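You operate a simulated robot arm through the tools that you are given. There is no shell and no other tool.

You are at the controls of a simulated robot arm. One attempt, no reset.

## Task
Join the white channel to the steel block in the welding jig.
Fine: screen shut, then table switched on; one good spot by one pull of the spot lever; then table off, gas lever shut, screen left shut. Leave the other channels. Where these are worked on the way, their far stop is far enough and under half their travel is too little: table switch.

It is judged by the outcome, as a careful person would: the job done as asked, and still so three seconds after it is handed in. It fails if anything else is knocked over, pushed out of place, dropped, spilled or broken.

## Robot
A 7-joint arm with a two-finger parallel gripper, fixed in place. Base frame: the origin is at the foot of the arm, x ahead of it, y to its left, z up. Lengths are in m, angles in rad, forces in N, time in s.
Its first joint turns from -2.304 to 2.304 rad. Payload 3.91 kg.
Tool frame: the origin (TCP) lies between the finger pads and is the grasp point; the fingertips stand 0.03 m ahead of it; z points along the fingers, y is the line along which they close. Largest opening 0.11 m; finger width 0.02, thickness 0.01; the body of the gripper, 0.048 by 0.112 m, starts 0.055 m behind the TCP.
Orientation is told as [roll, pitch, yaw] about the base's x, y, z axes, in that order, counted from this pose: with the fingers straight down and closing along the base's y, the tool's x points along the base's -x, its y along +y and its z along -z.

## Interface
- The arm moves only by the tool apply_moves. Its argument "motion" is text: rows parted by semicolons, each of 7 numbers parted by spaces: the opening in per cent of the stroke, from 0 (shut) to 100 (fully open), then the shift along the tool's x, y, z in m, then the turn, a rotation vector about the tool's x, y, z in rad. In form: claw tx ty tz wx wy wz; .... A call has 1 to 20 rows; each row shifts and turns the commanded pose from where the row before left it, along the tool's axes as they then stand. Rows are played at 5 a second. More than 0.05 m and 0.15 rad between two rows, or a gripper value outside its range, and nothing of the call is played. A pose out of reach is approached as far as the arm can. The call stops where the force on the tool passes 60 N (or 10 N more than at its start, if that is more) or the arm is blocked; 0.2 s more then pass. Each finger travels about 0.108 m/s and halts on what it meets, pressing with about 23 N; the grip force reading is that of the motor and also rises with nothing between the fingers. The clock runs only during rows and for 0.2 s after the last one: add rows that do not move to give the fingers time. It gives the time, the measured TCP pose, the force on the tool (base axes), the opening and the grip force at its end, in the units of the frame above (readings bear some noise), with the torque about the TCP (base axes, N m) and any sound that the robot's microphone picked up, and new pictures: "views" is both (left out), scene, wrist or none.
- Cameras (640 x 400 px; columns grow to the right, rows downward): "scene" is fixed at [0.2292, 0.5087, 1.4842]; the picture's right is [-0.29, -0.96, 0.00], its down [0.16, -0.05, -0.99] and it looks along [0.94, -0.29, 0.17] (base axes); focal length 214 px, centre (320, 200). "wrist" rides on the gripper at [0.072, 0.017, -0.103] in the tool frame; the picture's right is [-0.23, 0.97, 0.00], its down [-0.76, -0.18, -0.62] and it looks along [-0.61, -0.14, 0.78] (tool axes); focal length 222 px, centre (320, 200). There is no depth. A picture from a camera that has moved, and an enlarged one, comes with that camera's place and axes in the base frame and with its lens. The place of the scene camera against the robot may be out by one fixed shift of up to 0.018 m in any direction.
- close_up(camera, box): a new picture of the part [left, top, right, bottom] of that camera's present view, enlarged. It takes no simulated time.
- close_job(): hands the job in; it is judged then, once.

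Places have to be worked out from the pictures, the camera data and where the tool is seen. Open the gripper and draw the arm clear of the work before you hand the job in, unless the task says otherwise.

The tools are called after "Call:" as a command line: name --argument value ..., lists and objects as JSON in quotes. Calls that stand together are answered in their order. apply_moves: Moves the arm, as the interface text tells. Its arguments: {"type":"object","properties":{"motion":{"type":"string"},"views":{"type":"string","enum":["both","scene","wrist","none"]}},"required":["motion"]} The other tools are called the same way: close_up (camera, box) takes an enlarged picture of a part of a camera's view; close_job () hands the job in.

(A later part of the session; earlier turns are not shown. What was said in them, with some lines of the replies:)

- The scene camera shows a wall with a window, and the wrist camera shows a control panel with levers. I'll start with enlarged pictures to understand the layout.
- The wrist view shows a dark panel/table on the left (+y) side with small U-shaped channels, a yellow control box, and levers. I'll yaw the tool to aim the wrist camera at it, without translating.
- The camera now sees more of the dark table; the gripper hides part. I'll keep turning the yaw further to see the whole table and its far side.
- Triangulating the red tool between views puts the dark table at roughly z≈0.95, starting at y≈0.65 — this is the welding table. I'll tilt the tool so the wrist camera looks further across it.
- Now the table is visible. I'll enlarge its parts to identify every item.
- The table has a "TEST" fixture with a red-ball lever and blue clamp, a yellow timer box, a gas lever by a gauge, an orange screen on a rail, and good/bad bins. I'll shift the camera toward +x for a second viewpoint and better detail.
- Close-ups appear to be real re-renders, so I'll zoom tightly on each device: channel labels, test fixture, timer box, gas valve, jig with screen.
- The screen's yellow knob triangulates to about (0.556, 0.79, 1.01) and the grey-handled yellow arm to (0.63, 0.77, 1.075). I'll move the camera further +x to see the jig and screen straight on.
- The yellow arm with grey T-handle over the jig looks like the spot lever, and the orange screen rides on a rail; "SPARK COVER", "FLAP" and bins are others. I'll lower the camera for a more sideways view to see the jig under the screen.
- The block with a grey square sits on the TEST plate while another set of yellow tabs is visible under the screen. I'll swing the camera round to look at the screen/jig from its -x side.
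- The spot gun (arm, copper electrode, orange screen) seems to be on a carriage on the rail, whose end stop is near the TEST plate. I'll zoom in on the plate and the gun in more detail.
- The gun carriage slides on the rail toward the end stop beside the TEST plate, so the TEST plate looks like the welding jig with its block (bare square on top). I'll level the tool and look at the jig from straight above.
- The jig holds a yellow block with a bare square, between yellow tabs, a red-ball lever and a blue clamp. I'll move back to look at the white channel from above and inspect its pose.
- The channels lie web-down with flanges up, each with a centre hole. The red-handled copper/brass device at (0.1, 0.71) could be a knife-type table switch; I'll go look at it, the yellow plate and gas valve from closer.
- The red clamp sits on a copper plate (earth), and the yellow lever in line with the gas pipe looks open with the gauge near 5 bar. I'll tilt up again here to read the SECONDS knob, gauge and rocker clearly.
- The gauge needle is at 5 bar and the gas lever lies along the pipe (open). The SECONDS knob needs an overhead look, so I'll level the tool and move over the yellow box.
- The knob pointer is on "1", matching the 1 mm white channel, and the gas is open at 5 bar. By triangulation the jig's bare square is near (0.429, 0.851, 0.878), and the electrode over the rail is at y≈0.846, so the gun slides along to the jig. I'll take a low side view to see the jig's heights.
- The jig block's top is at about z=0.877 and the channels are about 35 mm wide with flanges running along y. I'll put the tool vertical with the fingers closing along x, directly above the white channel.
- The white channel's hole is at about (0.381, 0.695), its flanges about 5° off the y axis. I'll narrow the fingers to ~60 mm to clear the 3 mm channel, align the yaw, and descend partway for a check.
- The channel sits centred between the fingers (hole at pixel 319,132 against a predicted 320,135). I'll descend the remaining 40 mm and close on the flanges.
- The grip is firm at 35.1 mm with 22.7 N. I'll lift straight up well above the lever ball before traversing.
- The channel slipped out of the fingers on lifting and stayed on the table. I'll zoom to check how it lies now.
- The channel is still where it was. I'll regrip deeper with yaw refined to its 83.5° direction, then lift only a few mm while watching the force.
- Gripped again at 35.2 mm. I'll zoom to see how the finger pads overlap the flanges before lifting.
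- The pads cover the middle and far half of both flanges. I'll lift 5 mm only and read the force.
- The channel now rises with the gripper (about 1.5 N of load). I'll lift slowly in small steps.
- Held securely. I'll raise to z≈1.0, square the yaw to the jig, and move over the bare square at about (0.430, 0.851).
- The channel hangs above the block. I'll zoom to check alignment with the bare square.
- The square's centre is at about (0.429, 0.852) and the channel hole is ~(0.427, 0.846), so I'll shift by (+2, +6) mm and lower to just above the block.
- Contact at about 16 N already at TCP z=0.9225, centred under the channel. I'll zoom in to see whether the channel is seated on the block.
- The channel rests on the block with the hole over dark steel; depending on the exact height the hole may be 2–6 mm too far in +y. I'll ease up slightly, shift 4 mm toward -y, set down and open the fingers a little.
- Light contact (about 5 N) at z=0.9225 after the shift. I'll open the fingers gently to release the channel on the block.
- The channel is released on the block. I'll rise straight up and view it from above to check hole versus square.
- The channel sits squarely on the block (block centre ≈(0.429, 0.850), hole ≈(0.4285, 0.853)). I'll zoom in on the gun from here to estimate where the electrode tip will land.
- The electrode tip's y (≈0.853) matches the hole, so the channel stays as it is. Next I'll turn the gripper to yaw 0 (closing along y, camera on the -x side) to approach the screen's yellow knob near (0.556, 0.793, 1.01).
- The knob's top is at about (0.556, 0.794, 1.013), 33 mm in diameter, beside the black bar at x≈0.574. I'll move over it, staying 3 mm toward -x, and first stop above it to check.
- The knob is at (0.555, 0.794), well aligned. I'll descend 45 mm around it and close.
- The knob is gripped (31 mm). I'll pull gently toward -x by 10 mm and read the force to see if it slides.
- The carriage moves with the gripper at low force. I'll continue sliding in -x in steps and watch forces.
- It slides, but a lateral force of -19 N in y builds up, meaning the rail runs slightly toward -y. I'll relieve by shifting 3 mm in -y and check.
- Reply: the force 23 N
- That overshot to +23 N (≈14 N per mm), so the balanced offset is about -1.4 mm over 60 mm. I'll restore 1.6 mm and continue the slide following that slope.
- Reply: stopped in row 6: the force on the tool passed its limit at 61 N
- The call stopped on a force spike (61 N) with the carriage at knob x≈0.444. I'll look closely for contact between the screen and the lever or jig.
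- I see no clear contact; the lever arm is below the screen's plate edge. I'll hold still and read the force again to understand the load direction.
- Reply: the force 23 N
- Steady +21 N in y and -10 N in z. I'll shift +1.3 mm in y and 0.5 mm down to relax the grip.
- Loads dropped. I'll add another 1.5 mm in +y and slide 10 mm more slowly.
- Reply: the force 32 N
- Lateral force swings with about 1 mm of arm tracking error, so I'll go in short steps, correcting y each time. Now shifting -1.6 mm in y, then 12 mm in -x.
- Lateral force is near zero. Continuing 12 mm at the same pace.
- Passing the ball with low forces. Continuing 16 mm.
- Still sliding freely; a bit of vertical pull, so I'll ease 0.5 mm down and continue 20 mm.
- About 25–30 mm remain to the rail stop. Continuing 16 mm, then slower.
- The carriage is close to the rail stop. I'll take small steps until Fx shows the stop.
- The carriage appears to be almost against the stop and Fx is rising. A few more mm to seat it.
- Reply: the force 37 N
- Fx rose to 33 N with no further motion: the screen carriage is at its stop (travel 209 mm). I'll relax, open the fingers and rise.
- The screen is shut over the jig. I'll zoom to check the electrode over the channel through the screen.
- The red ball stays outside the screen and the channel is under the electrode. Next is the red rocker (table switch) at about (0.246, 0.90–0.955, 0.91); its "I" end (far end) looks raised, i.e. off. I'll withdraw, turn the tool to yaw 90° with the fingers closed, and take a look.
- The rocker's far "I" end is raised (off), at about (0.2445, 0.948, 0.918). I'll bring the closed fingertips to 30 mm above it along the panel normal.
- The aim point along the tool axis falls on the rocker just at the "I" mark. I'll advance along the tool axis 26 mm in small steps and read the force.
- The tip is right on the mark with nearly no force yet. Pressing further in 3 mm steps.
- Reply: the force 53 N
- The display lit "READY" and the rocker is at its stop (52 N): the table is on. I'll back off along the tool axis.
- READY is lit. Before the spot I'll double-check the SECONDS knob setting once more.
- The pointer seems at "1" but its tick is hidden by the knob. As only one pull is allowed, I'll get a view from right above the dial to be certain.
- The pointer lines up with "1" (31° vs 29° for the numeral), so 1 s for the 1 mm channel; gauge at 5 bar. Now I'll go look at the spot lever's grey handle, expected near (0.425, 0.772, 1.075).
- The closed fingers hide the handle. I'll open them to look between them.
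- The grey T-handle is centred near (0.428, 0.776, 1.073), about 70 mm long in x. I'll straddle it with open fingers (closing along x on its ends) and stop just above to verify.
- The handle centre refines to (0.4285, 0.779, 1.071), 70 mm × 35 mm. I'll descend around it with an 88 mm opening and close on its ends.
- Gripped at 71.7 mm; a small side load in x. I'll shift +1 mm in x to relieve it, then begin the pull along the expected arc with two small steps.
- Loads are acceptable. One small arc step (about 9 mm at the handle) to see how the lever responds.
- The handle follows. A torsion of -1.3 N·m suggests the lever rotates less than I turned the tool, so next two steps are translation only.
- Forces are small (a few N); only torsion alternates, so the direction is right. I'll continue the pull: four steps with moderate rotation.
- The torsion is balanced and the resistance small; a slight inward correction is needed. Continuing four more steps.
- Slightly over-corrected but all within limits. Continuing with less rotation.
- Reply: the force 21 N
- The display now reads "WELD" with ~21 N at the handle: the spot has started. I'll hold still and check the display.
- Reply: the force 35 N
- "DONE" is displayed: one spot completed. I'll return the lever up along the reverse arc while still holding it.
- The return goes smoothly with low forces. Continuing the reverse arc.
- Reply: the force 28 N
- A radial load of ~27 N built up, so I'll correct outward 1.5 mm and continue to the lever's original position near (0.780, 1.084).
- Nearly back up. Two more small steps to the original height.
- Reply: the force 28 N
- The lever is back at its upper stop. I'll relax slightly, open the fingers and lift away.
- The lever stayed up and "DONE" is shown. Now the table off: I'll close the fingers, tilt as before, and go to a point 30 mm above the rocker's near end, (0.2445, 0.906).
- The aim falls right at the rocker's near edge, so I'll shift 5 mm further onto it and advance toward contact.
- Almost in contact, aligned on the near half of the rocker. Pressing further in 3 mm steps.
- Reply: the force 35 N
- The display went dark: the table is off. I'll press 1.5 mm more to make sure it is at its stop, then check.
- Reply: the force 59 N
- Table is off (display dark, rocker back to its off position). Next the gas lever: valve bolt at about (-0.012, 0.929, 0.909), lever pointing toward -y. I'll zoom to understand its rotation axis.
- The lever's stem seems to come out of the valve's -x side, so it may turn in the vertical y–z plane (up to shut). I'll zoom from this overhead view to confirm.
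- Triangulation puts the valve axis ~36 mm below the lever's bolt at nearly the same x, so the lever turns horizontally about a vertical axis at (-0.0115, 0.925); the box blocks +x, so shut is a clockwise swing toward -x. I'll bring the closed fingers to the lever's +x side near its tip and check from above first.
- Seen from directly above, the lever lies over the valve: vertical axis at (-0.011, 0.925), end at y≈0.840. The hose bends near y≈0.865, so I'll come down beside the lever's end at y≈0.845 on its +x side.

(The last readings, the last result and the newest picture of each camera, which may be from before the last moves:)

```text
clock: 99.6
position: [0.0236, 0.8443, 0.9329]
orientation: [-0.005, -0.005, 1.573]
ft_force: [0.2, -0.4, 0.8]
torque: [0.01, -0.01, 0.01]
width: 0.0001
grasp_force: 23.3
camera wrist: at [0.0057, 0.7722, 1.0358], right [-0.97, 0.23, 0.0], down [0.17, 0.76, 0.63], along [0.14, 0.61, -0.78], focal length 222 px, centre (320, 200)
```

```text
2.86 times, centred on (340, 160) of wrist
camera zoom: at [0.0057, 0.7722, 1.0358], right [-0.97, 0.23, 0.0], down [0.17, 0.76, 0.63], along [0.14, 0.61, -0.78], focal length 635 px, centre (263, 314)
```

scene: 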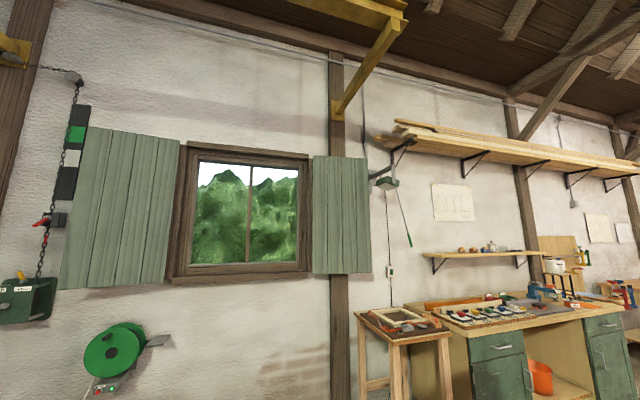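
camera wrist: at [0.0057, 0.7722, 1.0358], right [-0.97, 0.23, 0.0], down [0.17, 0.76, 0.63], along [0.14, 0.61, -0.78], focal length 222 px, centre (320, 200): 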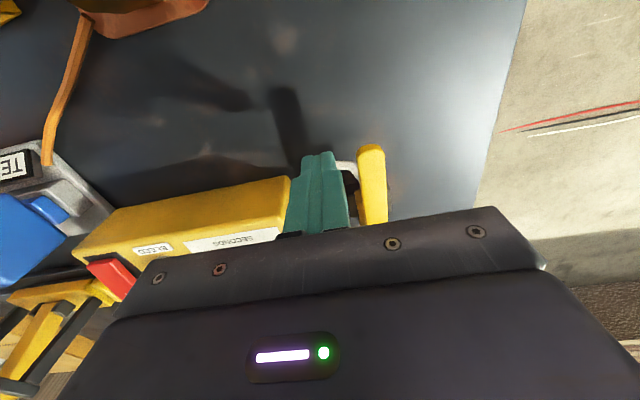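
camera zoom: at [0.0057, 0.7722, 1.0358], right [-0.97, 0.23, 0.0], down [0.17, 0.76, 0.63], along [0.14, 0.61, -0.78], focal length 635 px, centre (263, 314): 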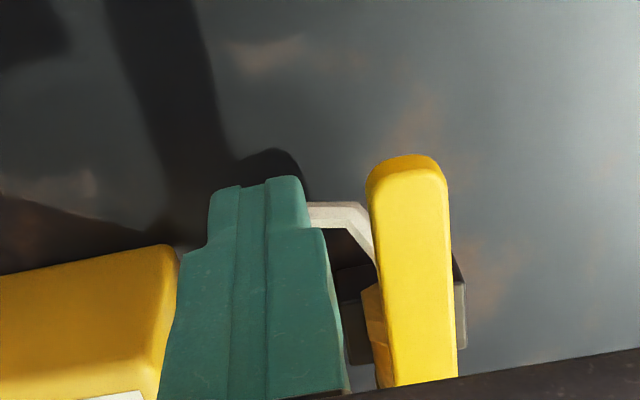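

The fingertips are beside the lever end with the hose clear behind. I'll lower 8 mm more and move toward -x to touch the lever.

Call:
apply_moves --motion "0 0 0 0.008 0 0 0; 0 0 0.006 0 0 0 0; 0 0 0.006 0 0 0 0; 0 0 0.005 0 0 0 0" --views "wrist"

Call:
close_up --camera "wrist" --box '[250, 90, 430, 230]'

```text
clock: 100.6
position: [0.0065, 0.8453, 0.9252]
orientation: [-0.002, -0.005, 1.573]
ft_force: [0.0, 0.7, -0.4]
torque: [0.03, 0.04, 0.03]
width: 0.0
grasp_force: 22.7
camera wrist: at [-0.011, 0.7725, 1.0287], right [-0.97, 0.23, 0.0], down [0.18, 0.76, 0.63], along [0.14, 0.61, -0.78], focal length 222 px, centre (320, 200)
```

wrist: 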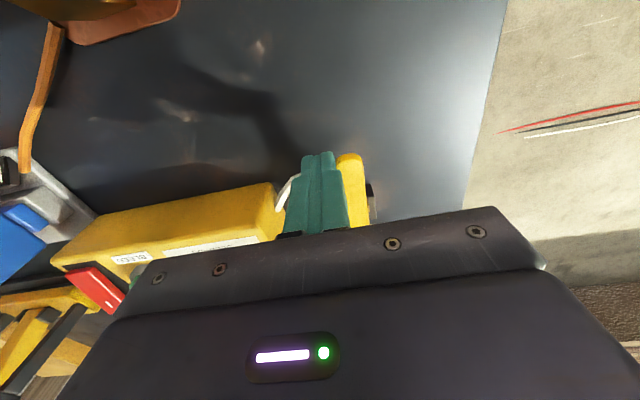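

```text
2.86 times, centred on (340, 160) of wrist
camera zoom: at [-0.011, 0.7725, 1.0287], right [-0.97, 0.23, 0.0], down [0.18, 0.76, 0.63], along [0.14, 0.61, -0.78], focal length 635 px, centre (263, 314)
```

zoom: 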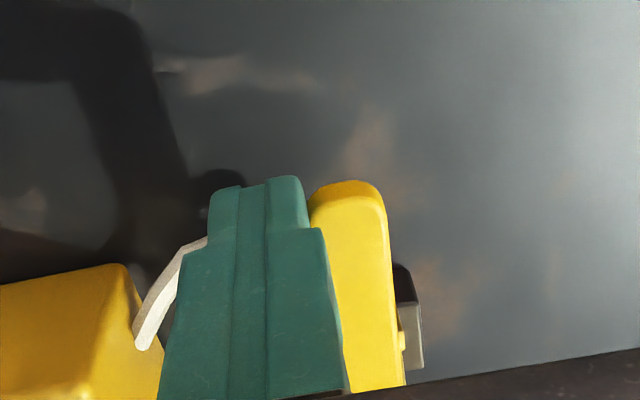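

The finger is at the lever's side. I'll push about 10 mm further in -x and see whether the lever turns.

Call:
apply_moves --motion "0 0 0.005 0 0 0 0; 0 0 0.005 0 0 0 0" --views "wrist"

Call:
close_up --camera "wrist" --box '[250, 90, 430, 230]'

```text
clock: 101.2
position: [-0.0036, 0.8443, 0.9246]
orientation: [-0.003, -0.006, 1.573]
ft_force: [-0.2, -0.6, 0.2]
torque: [0.04, -0.01, 0.0]
width: 0.0001
grasp_force: 22.5
camera wrist: at [-0.0212, 0.7729, 1.0285], right [-0.97, 0.23, 0.0], down [0.17, 0.76, 0.63], along [0.14, 0.61, -0.78], focal length 222 px, centre (320, 200)
```

wrist: 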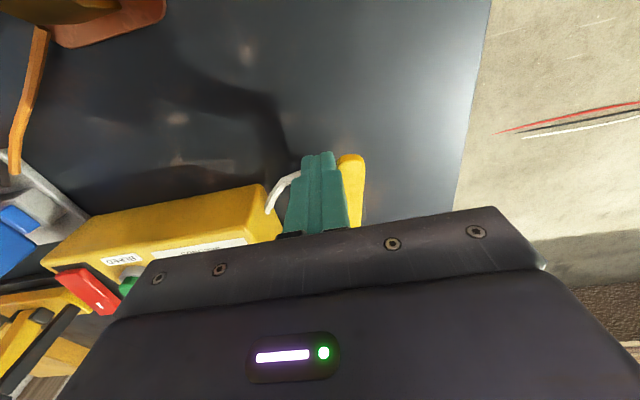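

```text
2.86 times, centred on (340, 160) of wrist
camera zoom: at [-0.0212, 0.7729, 1.0285], right [-0.97, 0.23, 0.0], down [0.17, 0.76, 0.63], along [0.14, 0.61, -0.78], focal length 635 px, centre (263, 314)
```

zoom: 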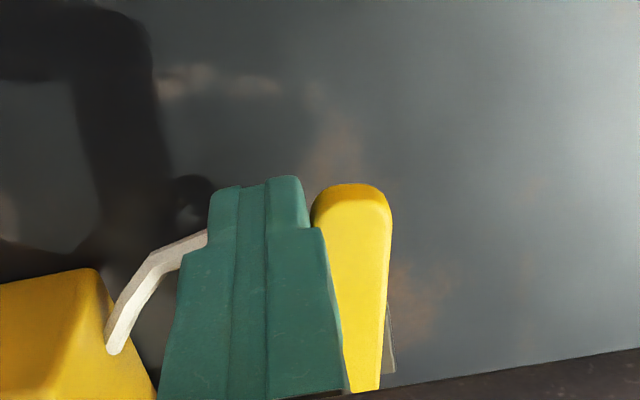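

The lever turns freely with the finger. I'll follow the arc about the valve axis to roughly 60°.

Call:
apply_moves --motion "0 0.0023 0.0067 0 0 0 0; 0 -0.0009 0.0101 0 0 0 0; 0 -0.0009 0.0101 0 0 0 0; 0 -0.0038 0.01 0 0 0 0; 0 -0.0038 0.0101 0 0 0 0; 0 -0.0065 0.0089 0 0 0 0; 0 -0.0066 0.0089 0 0 0 0" --views "wrist"

Call:
close_up --camera "wrist" --box '[220, 90, 400, 230]'

```text
clock: 102.8
position: [-0.0672, 0.8638, 0.9261]
orientation: [-0.002, -0.006, 1.57]
ft_force: [-0.5, -0.1, 0.0]
torque: [-0.03, -0.02, 0.02]
width: 0.0
grasp_force: 23.1
camera wrist: at [-0.0854, 0.7922, 1.0296], right [-0.97, 0.23, 0.0], down [0.18, 0.76, 0.63], along [0.14, 0.61, -0.78], focal length 222 px, centre (320, 200)
```

wrist: 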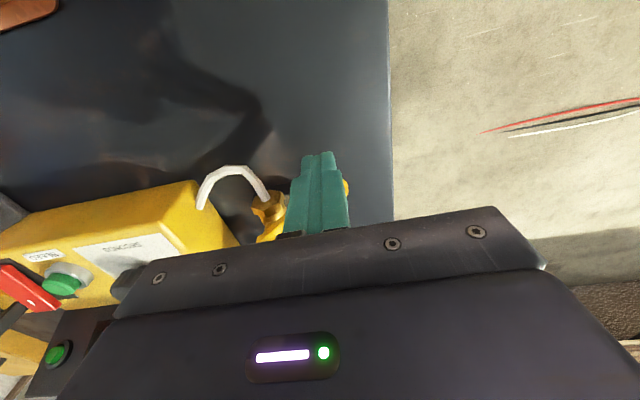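

```text
2.86 times, centred on (310, 160) of wrist
camera zoom: at [-0.0854, 0.7922, 1.0296], right [-0.97, 0.23, 0.0], down [0.18, 0.76, 0.63], along [0.14, 0.61, -0.78], focal length 635 px, centre (349, 314)
```

zoom: 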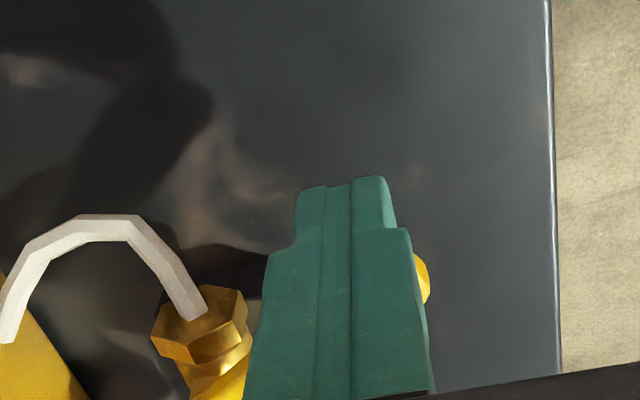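

The lever is following behind the fingers with no load. I'll continue to 90°.

Call:
apply_moves --motion "0 -0.0095 0.0075 0 0 0 0; 0 -0.0095 0.0072 0 0 0 0; 0 -0.011 0.0045 0 0 0 0; 0 -0.011 0.0035 0 0 0 0" --views "wrist"

Call:
close_up --camera "wrist" --box '[200, 110, 420, 250]'

```text
clock: 103.8
position: [-0.0912, 0.9038, 0.9256]
orientation: [-0.002, -0.004, 1.57]
ft_force: [-0.1, -0.2, -0.7]
torque: [0.0, -0.01, 0.03]
width: 0.0
grasp_force: 23.6
camera wrist: at [-0.1083, 0.8322, 1.0286], right [-0.97, 0.23, 0.0], down [0.18, 0.76, 0.63], along [0.14, 0.61, -0.78], focal length 222 px, centre (320, 200)
```

wrist: 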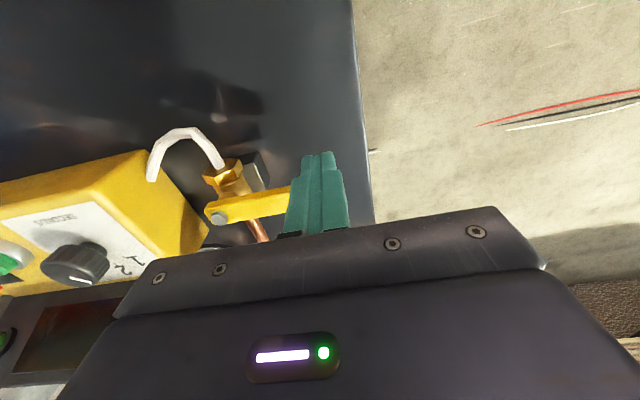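

```text
2.86 times, centred on (310, 180) of wrist
camera zoom: at [-0.1083, 0.8322, 1.0286], right [-0.97, 0.23, 0.0], down [0.18, 0.76, 0.63], along [0.14, 0.61, -0.78], focal length 635 px, centre (349, 257)
```

zoom: 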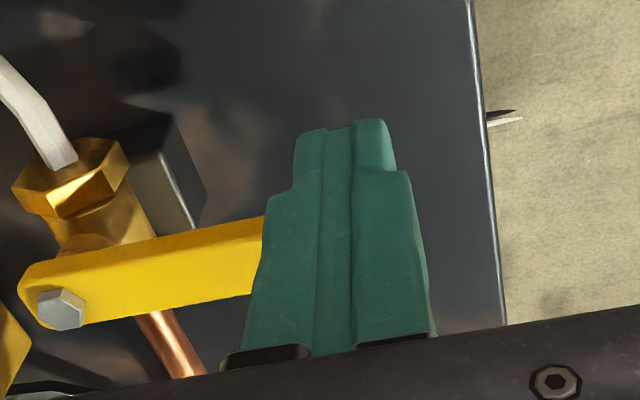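

The lever is now about perpendicular to the pipe but there's no stop force yet. I'll push on in small steps until it meets its stop.

Call:
apply_moves --motion "0 -0.003 0 0 0 0 0; 0 -0.003 0 0 0 0 0" --views "none"

```text
clock: 104.4
position: [-0.0922, 0.9092, 0.9257]
orientation: [-0.004, 0.0, 1.571]
ft_force: [5.6, -45.7, 0.8]
torque: [-1.13, -0.5, -0.19]
width: 0.0003
grasp_force: 23.2
```

A firm -46 N shows the lever is at its shut stop. I'll back off in -y, lift, and verify valve and gauge.

Call:
apply_moves --motion "0 0.006 0 0 0 0 0; 0 0.014 0.004 0 0 0 0; 0 0.02 0 -0.02 0 0 0; 0 0.02 0 -0.04 0 0 0; 0 0.02 0 -0.045 0 0 0; 0 0.02 0 -0.045 0 0 0; 0 0 0 0 0 0 0" --views "wrist"

Call:
close_up --camera "wrist" --box '[140, 60, 330, 210]'

```text
clock: 106.0
position: [-0.0945, 0.8117, 1.0754]
orientation: [-0.001, -0.004, 1.573]
ft_force: [0.3, -0.7, -0.3]
torque: [-0.02, -0.05, 0.02]
width: 0.0
grasp_force: 23.0
camera wrist: at [-0.1115, 0.7381, 1.1783], right [-0.97, 0.23, 0.0], down [0.18, 0.76, 0.63], along [0.14, 0.61, -0.78], focal length 222 px, centre (320, 200)
```

wrist: 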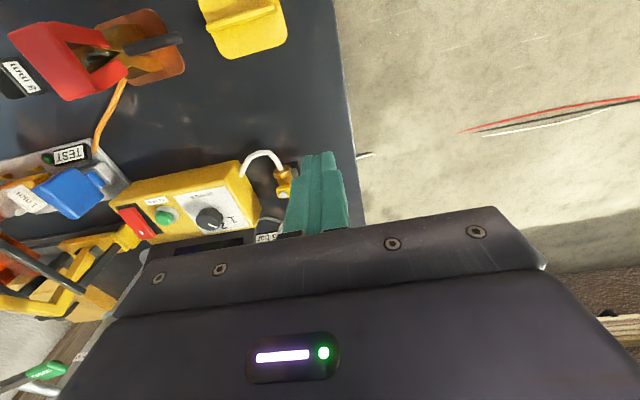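

```text
2.67 times, centred on (235, 135) of wrist
camera zoom: at [-0.1115, 0.7381, 1.1783], right [-0.97, 0.23, 0.0], down [0.18, 0.76, 0.63], along [0.14, 0.61, -0.78], focal length 592 px, centre (547, 373)
```

zoom: 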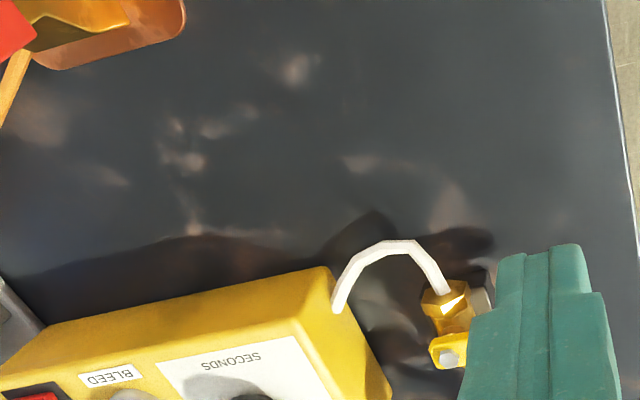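

I'll move back toward the middle, tilt up and open the fingers for an overall check of lever, gauge, screen and channel.

Call:
apply_moves --motion "30 0.02 -0.04 -0.02 0 0 0; 60 0.02 -0.04 -0.02 0 0 0; 80 0.02 -0.04 -0.02 0 0 0; 100 0.02 -0.04 0 0 0 0; 100 0.02 -0.045 0 0 0 0; 100 0 0 0 0 -0.13 0; 100 0 0 0 0 -0.13 0; 100 0 0 0 0 -0.13 0; 100 0 0 0 0 0 0" --views "wrist"

Call:
close_up --camera "wrist" --box '[320, 60, 470, 190]'

Call:
close_up --camera "wrist" --box '[40, 60, 280, 230]'

```text
clock: 108.0
position: [0.1108, 0.7109, 1.1359]
orientation: [-0.001, -0.396, 1.572]
ft_force: [-0.3, -0.3, 0.0]
torque: [0.02, 0.0, 0.02]
width: 0.1101
grasp_force: 0.0
camera wrist: at [0.0921, 0.6046, 1.2034], right [-0.97, 0.21, 0.09], down [0.18, 0.46, 0.87], along [0.14, 0.86, -0.49], focal length 222 px, centre (320, 200)
```

wrist: 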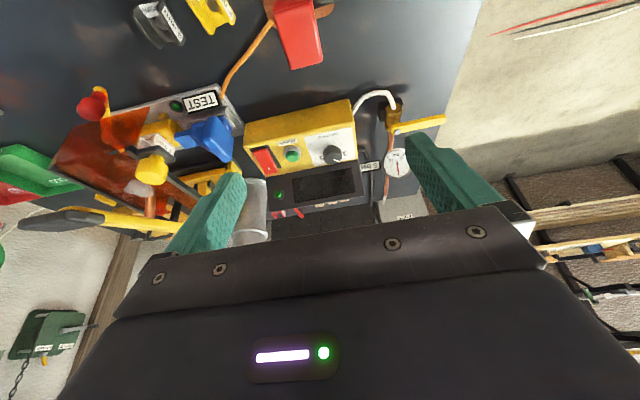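

```text
3.08 times, centred on (395, 125) of wrist
camera zoom: at [0.0921, 0.6046, 1.2034], right [-0.97, 0.21, 0.09], down [0.18, 0.46, 0.87], along [0.14, 0.86, -0.49], focal length 684 px, centre (89, 431)
```

zoom: 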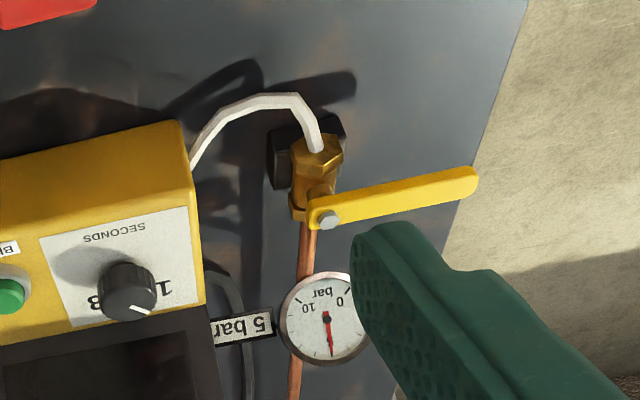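

```text
2.35 times, centred on (160, 145) of wrist
camera zoom: at [0.0921, 0.6046, 1.2034], right [-0.97, 0.21, 0.09], down [0.18, 0.46, 0.87], along [0.14, 0.86, -0.49], focal length 523 px, centre (696, 329)
```

zoom: 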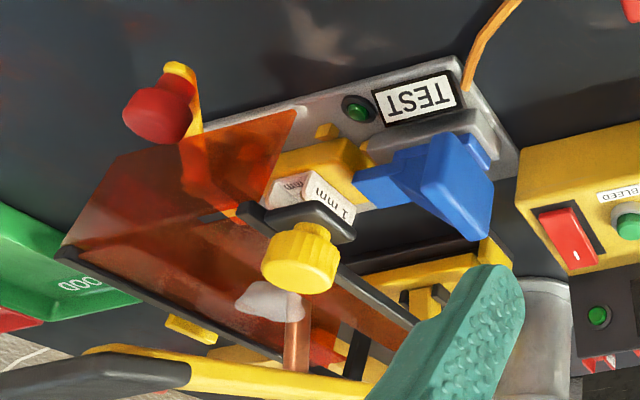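

The gas lever is perpendicular to the pipe (shut) and the screen is shut. There's a pale shape by the electrode; I'll zoom in on it and the channel.

Call:
close_up --camera "wrist" --box '[110, 120, 200, 220]'

Call:
close_up --camera "wrist" --box '[90, 80, 250, 190]'

```text
4.00 times, centred on (155, 170) of wrist
camera zoom: at [0.0921, 0.6046, 1.2034], right [-0.97, 0.21, 0.09], down [0.18, 0.46, 0.87], along [0.14, 0.86, -0.49], focal length 888 px, centre (980, 320)
```

zoom: 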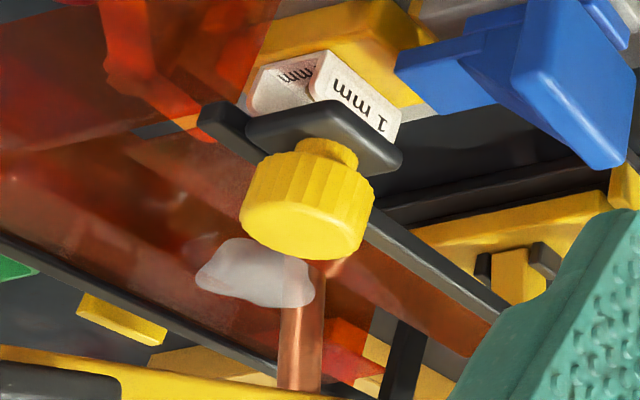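

```text
3.64 times, centred on (170, 135) of wrist
camera zoom: at [0.0921, 0.6046, 1.2034], right [-0.97, 0.21, 0.09], down [0.18, 0.46, 0.87], along [0.14, 0.86, -0.49], focal length 808 px, centre (866, 436)
```

zoom: 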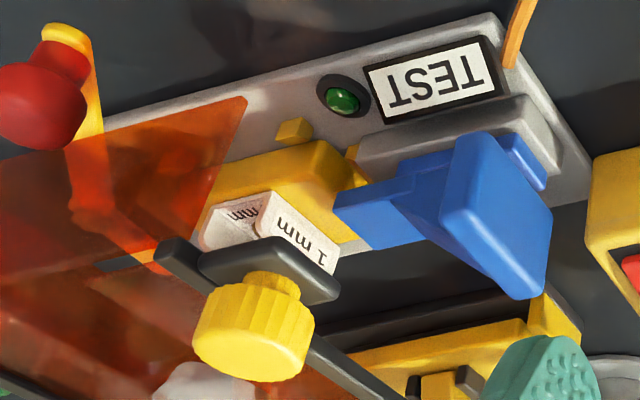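

The pale shape is just a smoke puff, and the channel is in place. I'll check that the screen carriage is still against its rail stop.

Call:
apply_moves --motion "100 0.02 -0.03 -0.03 0 0.1 0; 100 0.02 -0.03 -0.03 0 0.1 0; 100 0 0 0 0 0 0" --views "wrist"

Call:
close_up --camera "wrist" --box '[180, 110, 280, 190]'

Call:
close_up --camera "wrist" --box '[80, 40, 300, 190]'

```text
clock: 108.8
position: [0.1678, 0.6528, 1.1786]
orientation: [-0.002, -0.194, 1.573]
ft_force: [0.6, -0.6, -0.1]
torque: [0.0, -0.01, -0.01]
width: 0.1101
grasp_force: 0.1
camera wrist: at [0.15, 0.5619, 1.2666], right [-0.97, 0.22, 0.04], down [0.17, 0.63, 0.76], along [0.14, 0.75, -0.65], focal length 222 px, centre (320, 200)
```

wrist: 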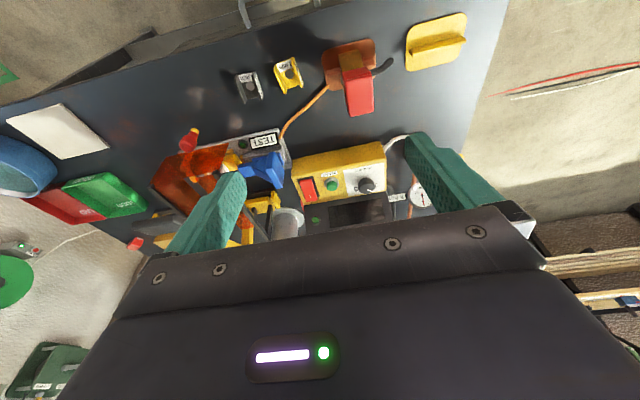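

```text
5.00 times, centred on (230, 150) of wrist
camera zoom: at [0.15, 0.5619, 1.2666], right [-0.97, 0.22, 0.04], down [0.17, 0.63, 0.76], along [0.14, 0.75, -0.65], focal length 1111 px, centre (770, 450)
```

zoom: 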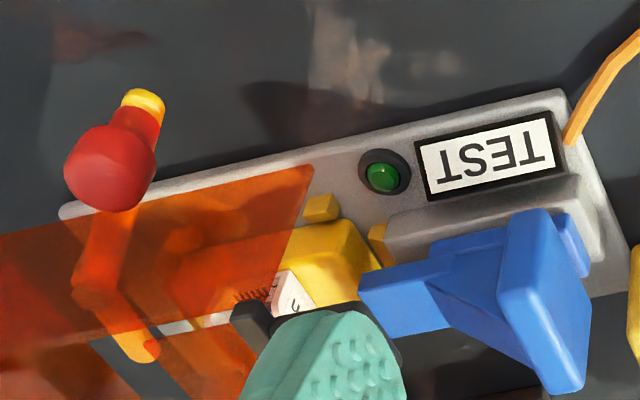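

```text
2.67 times, centred on (190, 115) of wrist
camera zoom: at [0.15, 0.5619, 1.2666], right [-0.97, 0.22, 0.04], down [0.17, 0.63, 0.76], along [0.14, 0.75, -0.65], focal length 592 px, centre (667, 427)
```

zoom: 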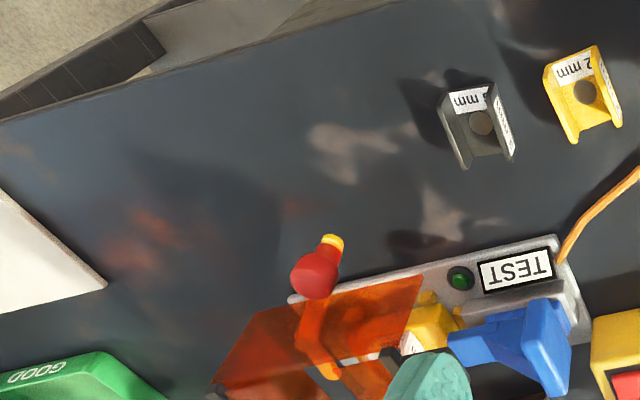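

Other channels are untouched. A finger hides the carriage, so I'll shift sideways for one more look at the rail stop.

Call:
apply_moves --motion "60 0 -0.045 0 0 -0.1 0; 60 0 -0.045 0 0 -0.1 0; 60 0 -0.03 0 0 0 0; 60 0 0 0 0 0 0" --views "wrist"

Call:
close_up --camera "wrist" --box '[240, 60, 420, 200]'

```text
clock: 109.8
position: [0.2895, 0.655, 1.1792]
orientation: [-0.004, -0.395, 1.57]
ft_force: [-0.1, 0.9, 0.4]
torque: [0.01, 0.0, 0.01]
width: 0.0661
grasp_force: 0.1
camera wrist: at [0.2722, 0.5485, 1.2469], right [-0.97, 0.21, 0.09], down [0.17, 0.46, 0.87], along [0.14, 0.86, -0.49], focal length 222 px, centre (320, 200)
```

wrist: 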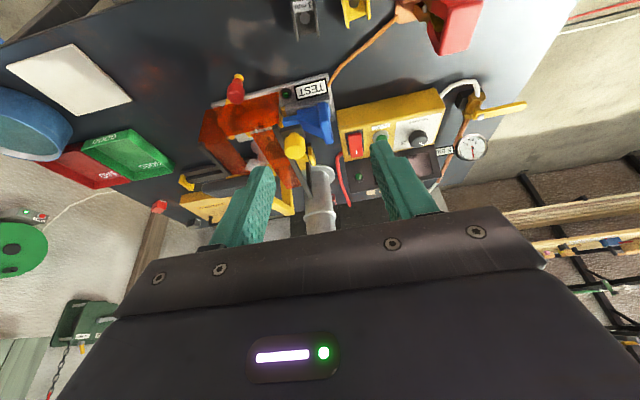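

```text
2.86 times, centred on (330, 130) of wrist
camera zoom: at [0.2722, 0.5485, 1.2469], right [-0.97, 0.21, 0.09], down [0.17, 0.46, 0.87], along [0.14, 0.86, -0.49], focal length 635 px, centre (291, 400)
```

zoom: 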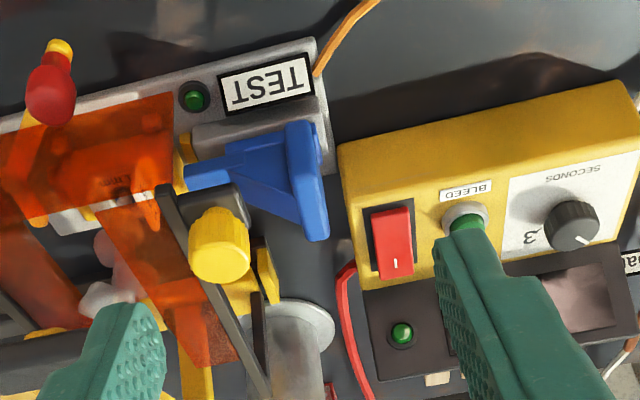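

Call:
close_up --camera "wrist" --box '[290, 125, 350, 180]'

Call:
close_up --camera "wrist" --box '[195, 60, 315, 200]'

```text
7.27 times, centred on (320, 152) of wrist
camera zoom: at [0.2722, 0.5485, 1.2469], right [-0.97, 0.21, 0.09], down [0.17, 0.46, 0.87], along [0.14, 0.86, -0.49], focal length 1615 px, centre (320, 546)
```

zoom: 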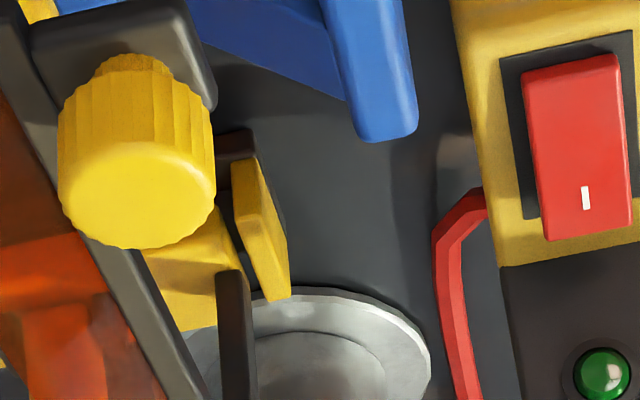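

```text
2.86 times, centred on (255, 130) of wrist
camera zoom: at [0.2722, 0.5485, 1.2469], right [-0.97, 0.21, 0.09], down [0.17, 0.46, 0.87], along [0.14, 0.86, -0.49], focal length 635 px, centre (506, 400)
```

zoom: 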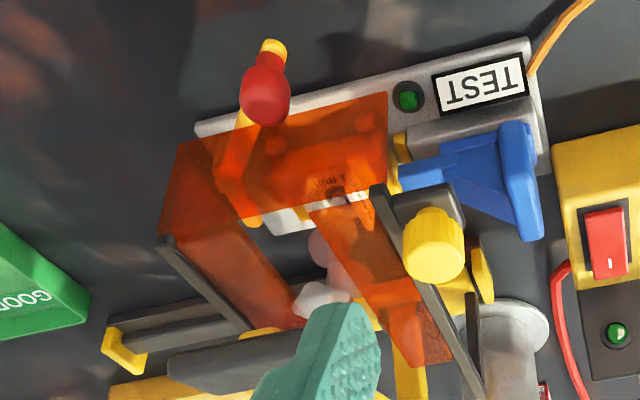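

The screen is against its stop, the rocker is off, the gas lever is shut, the lever is up and the channel is on the block. I'll draw the arm a little further clear with the gripper open.

Call:
apply_moves --motion "100 0.03 0 -0.035 0 0.13 0; 100 0.03 0 -0.035 0 0.13 0; 100 0.02 0 -0.035 0 0.13 0; 100 0 0 0 0 0 0; 100 0 0 0 0 0 0" --views "both"

```text
clock: 111.0
position: [0.2895, 0.5498, 1.2576]
orientation: [-0.002, -0.004, 1.574]
ft_force: [0.0, -0.5, -0.2]
torque: [0.0, -0.02, 0.03]
width: 0.1102
grasp_force: 0.0
camera wrist: at [0.2724, 0.4772, 1.3614], right [-0.97, 0.23, 0.0], down [0.18, 0.76, 0.63], along [0.14, 0.61, -0.78], focal length 222 px, centre (320, 200)
```

scene: 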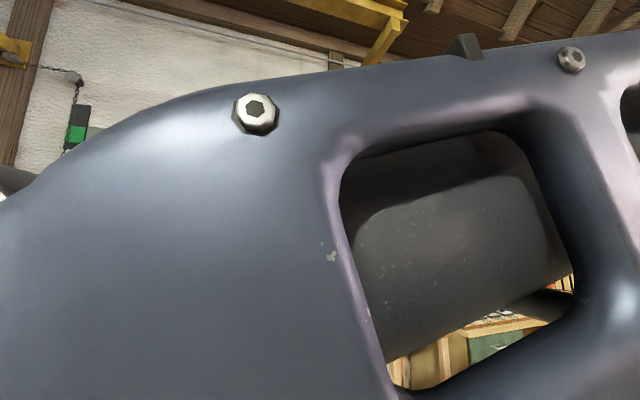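
wrist: 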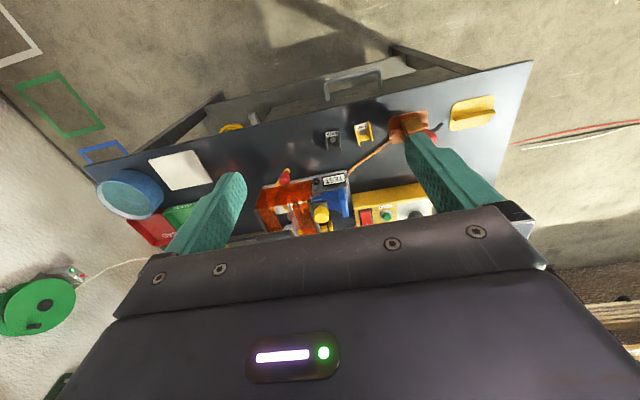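

The arm is clear with the gripper open. One spot was made ("DONE"), the table is off, the gas is shut and the screen is still shut. I'm handing the job in.

Call:
close_job

```text
The job is handed in.
```

I placed the white 1 mm channel on the block in the welding jig and spot-welded it with one pull of the spot lever. I did not look at the weld itself or test it. The evidence for a good spot is the welder's display, which went from READY to WELD to DONE.

- **Screen:** I slid it shut against its rail stop before switching on, and left it shut.
- **Table:** I switched it on at the red rocker after the screen was shut. It is now off; the display is dark and the rocker was pressed to its stop.
- **Settings:** the timer was already at 1 second, which I took as right for 1 mm, and the gas gauge already read 5 bar, so I changed neither.
- **Gas lever:** it was open at the start. I turned it about 90° until it met its stop, across the pipe.
- **Spot lever:** I returned it to its upper position.
- **Other channels:** I did not touch them. The 2 mm and 3 mm ones were still in place when I checked; I did not look again at the red one at the back.

Two things went less cleanly:

- **Channel pick-up:** on the first lift the white channel slipped out of the fingers. It stayed where it lay on the table, and the second lift held.
- **Screen slide:** sliding the screen once tripped the 60 N force limit. I saw no contact or damage and finished the slide in small steps.

I left the gripper open and drew the arm clear before handing in.
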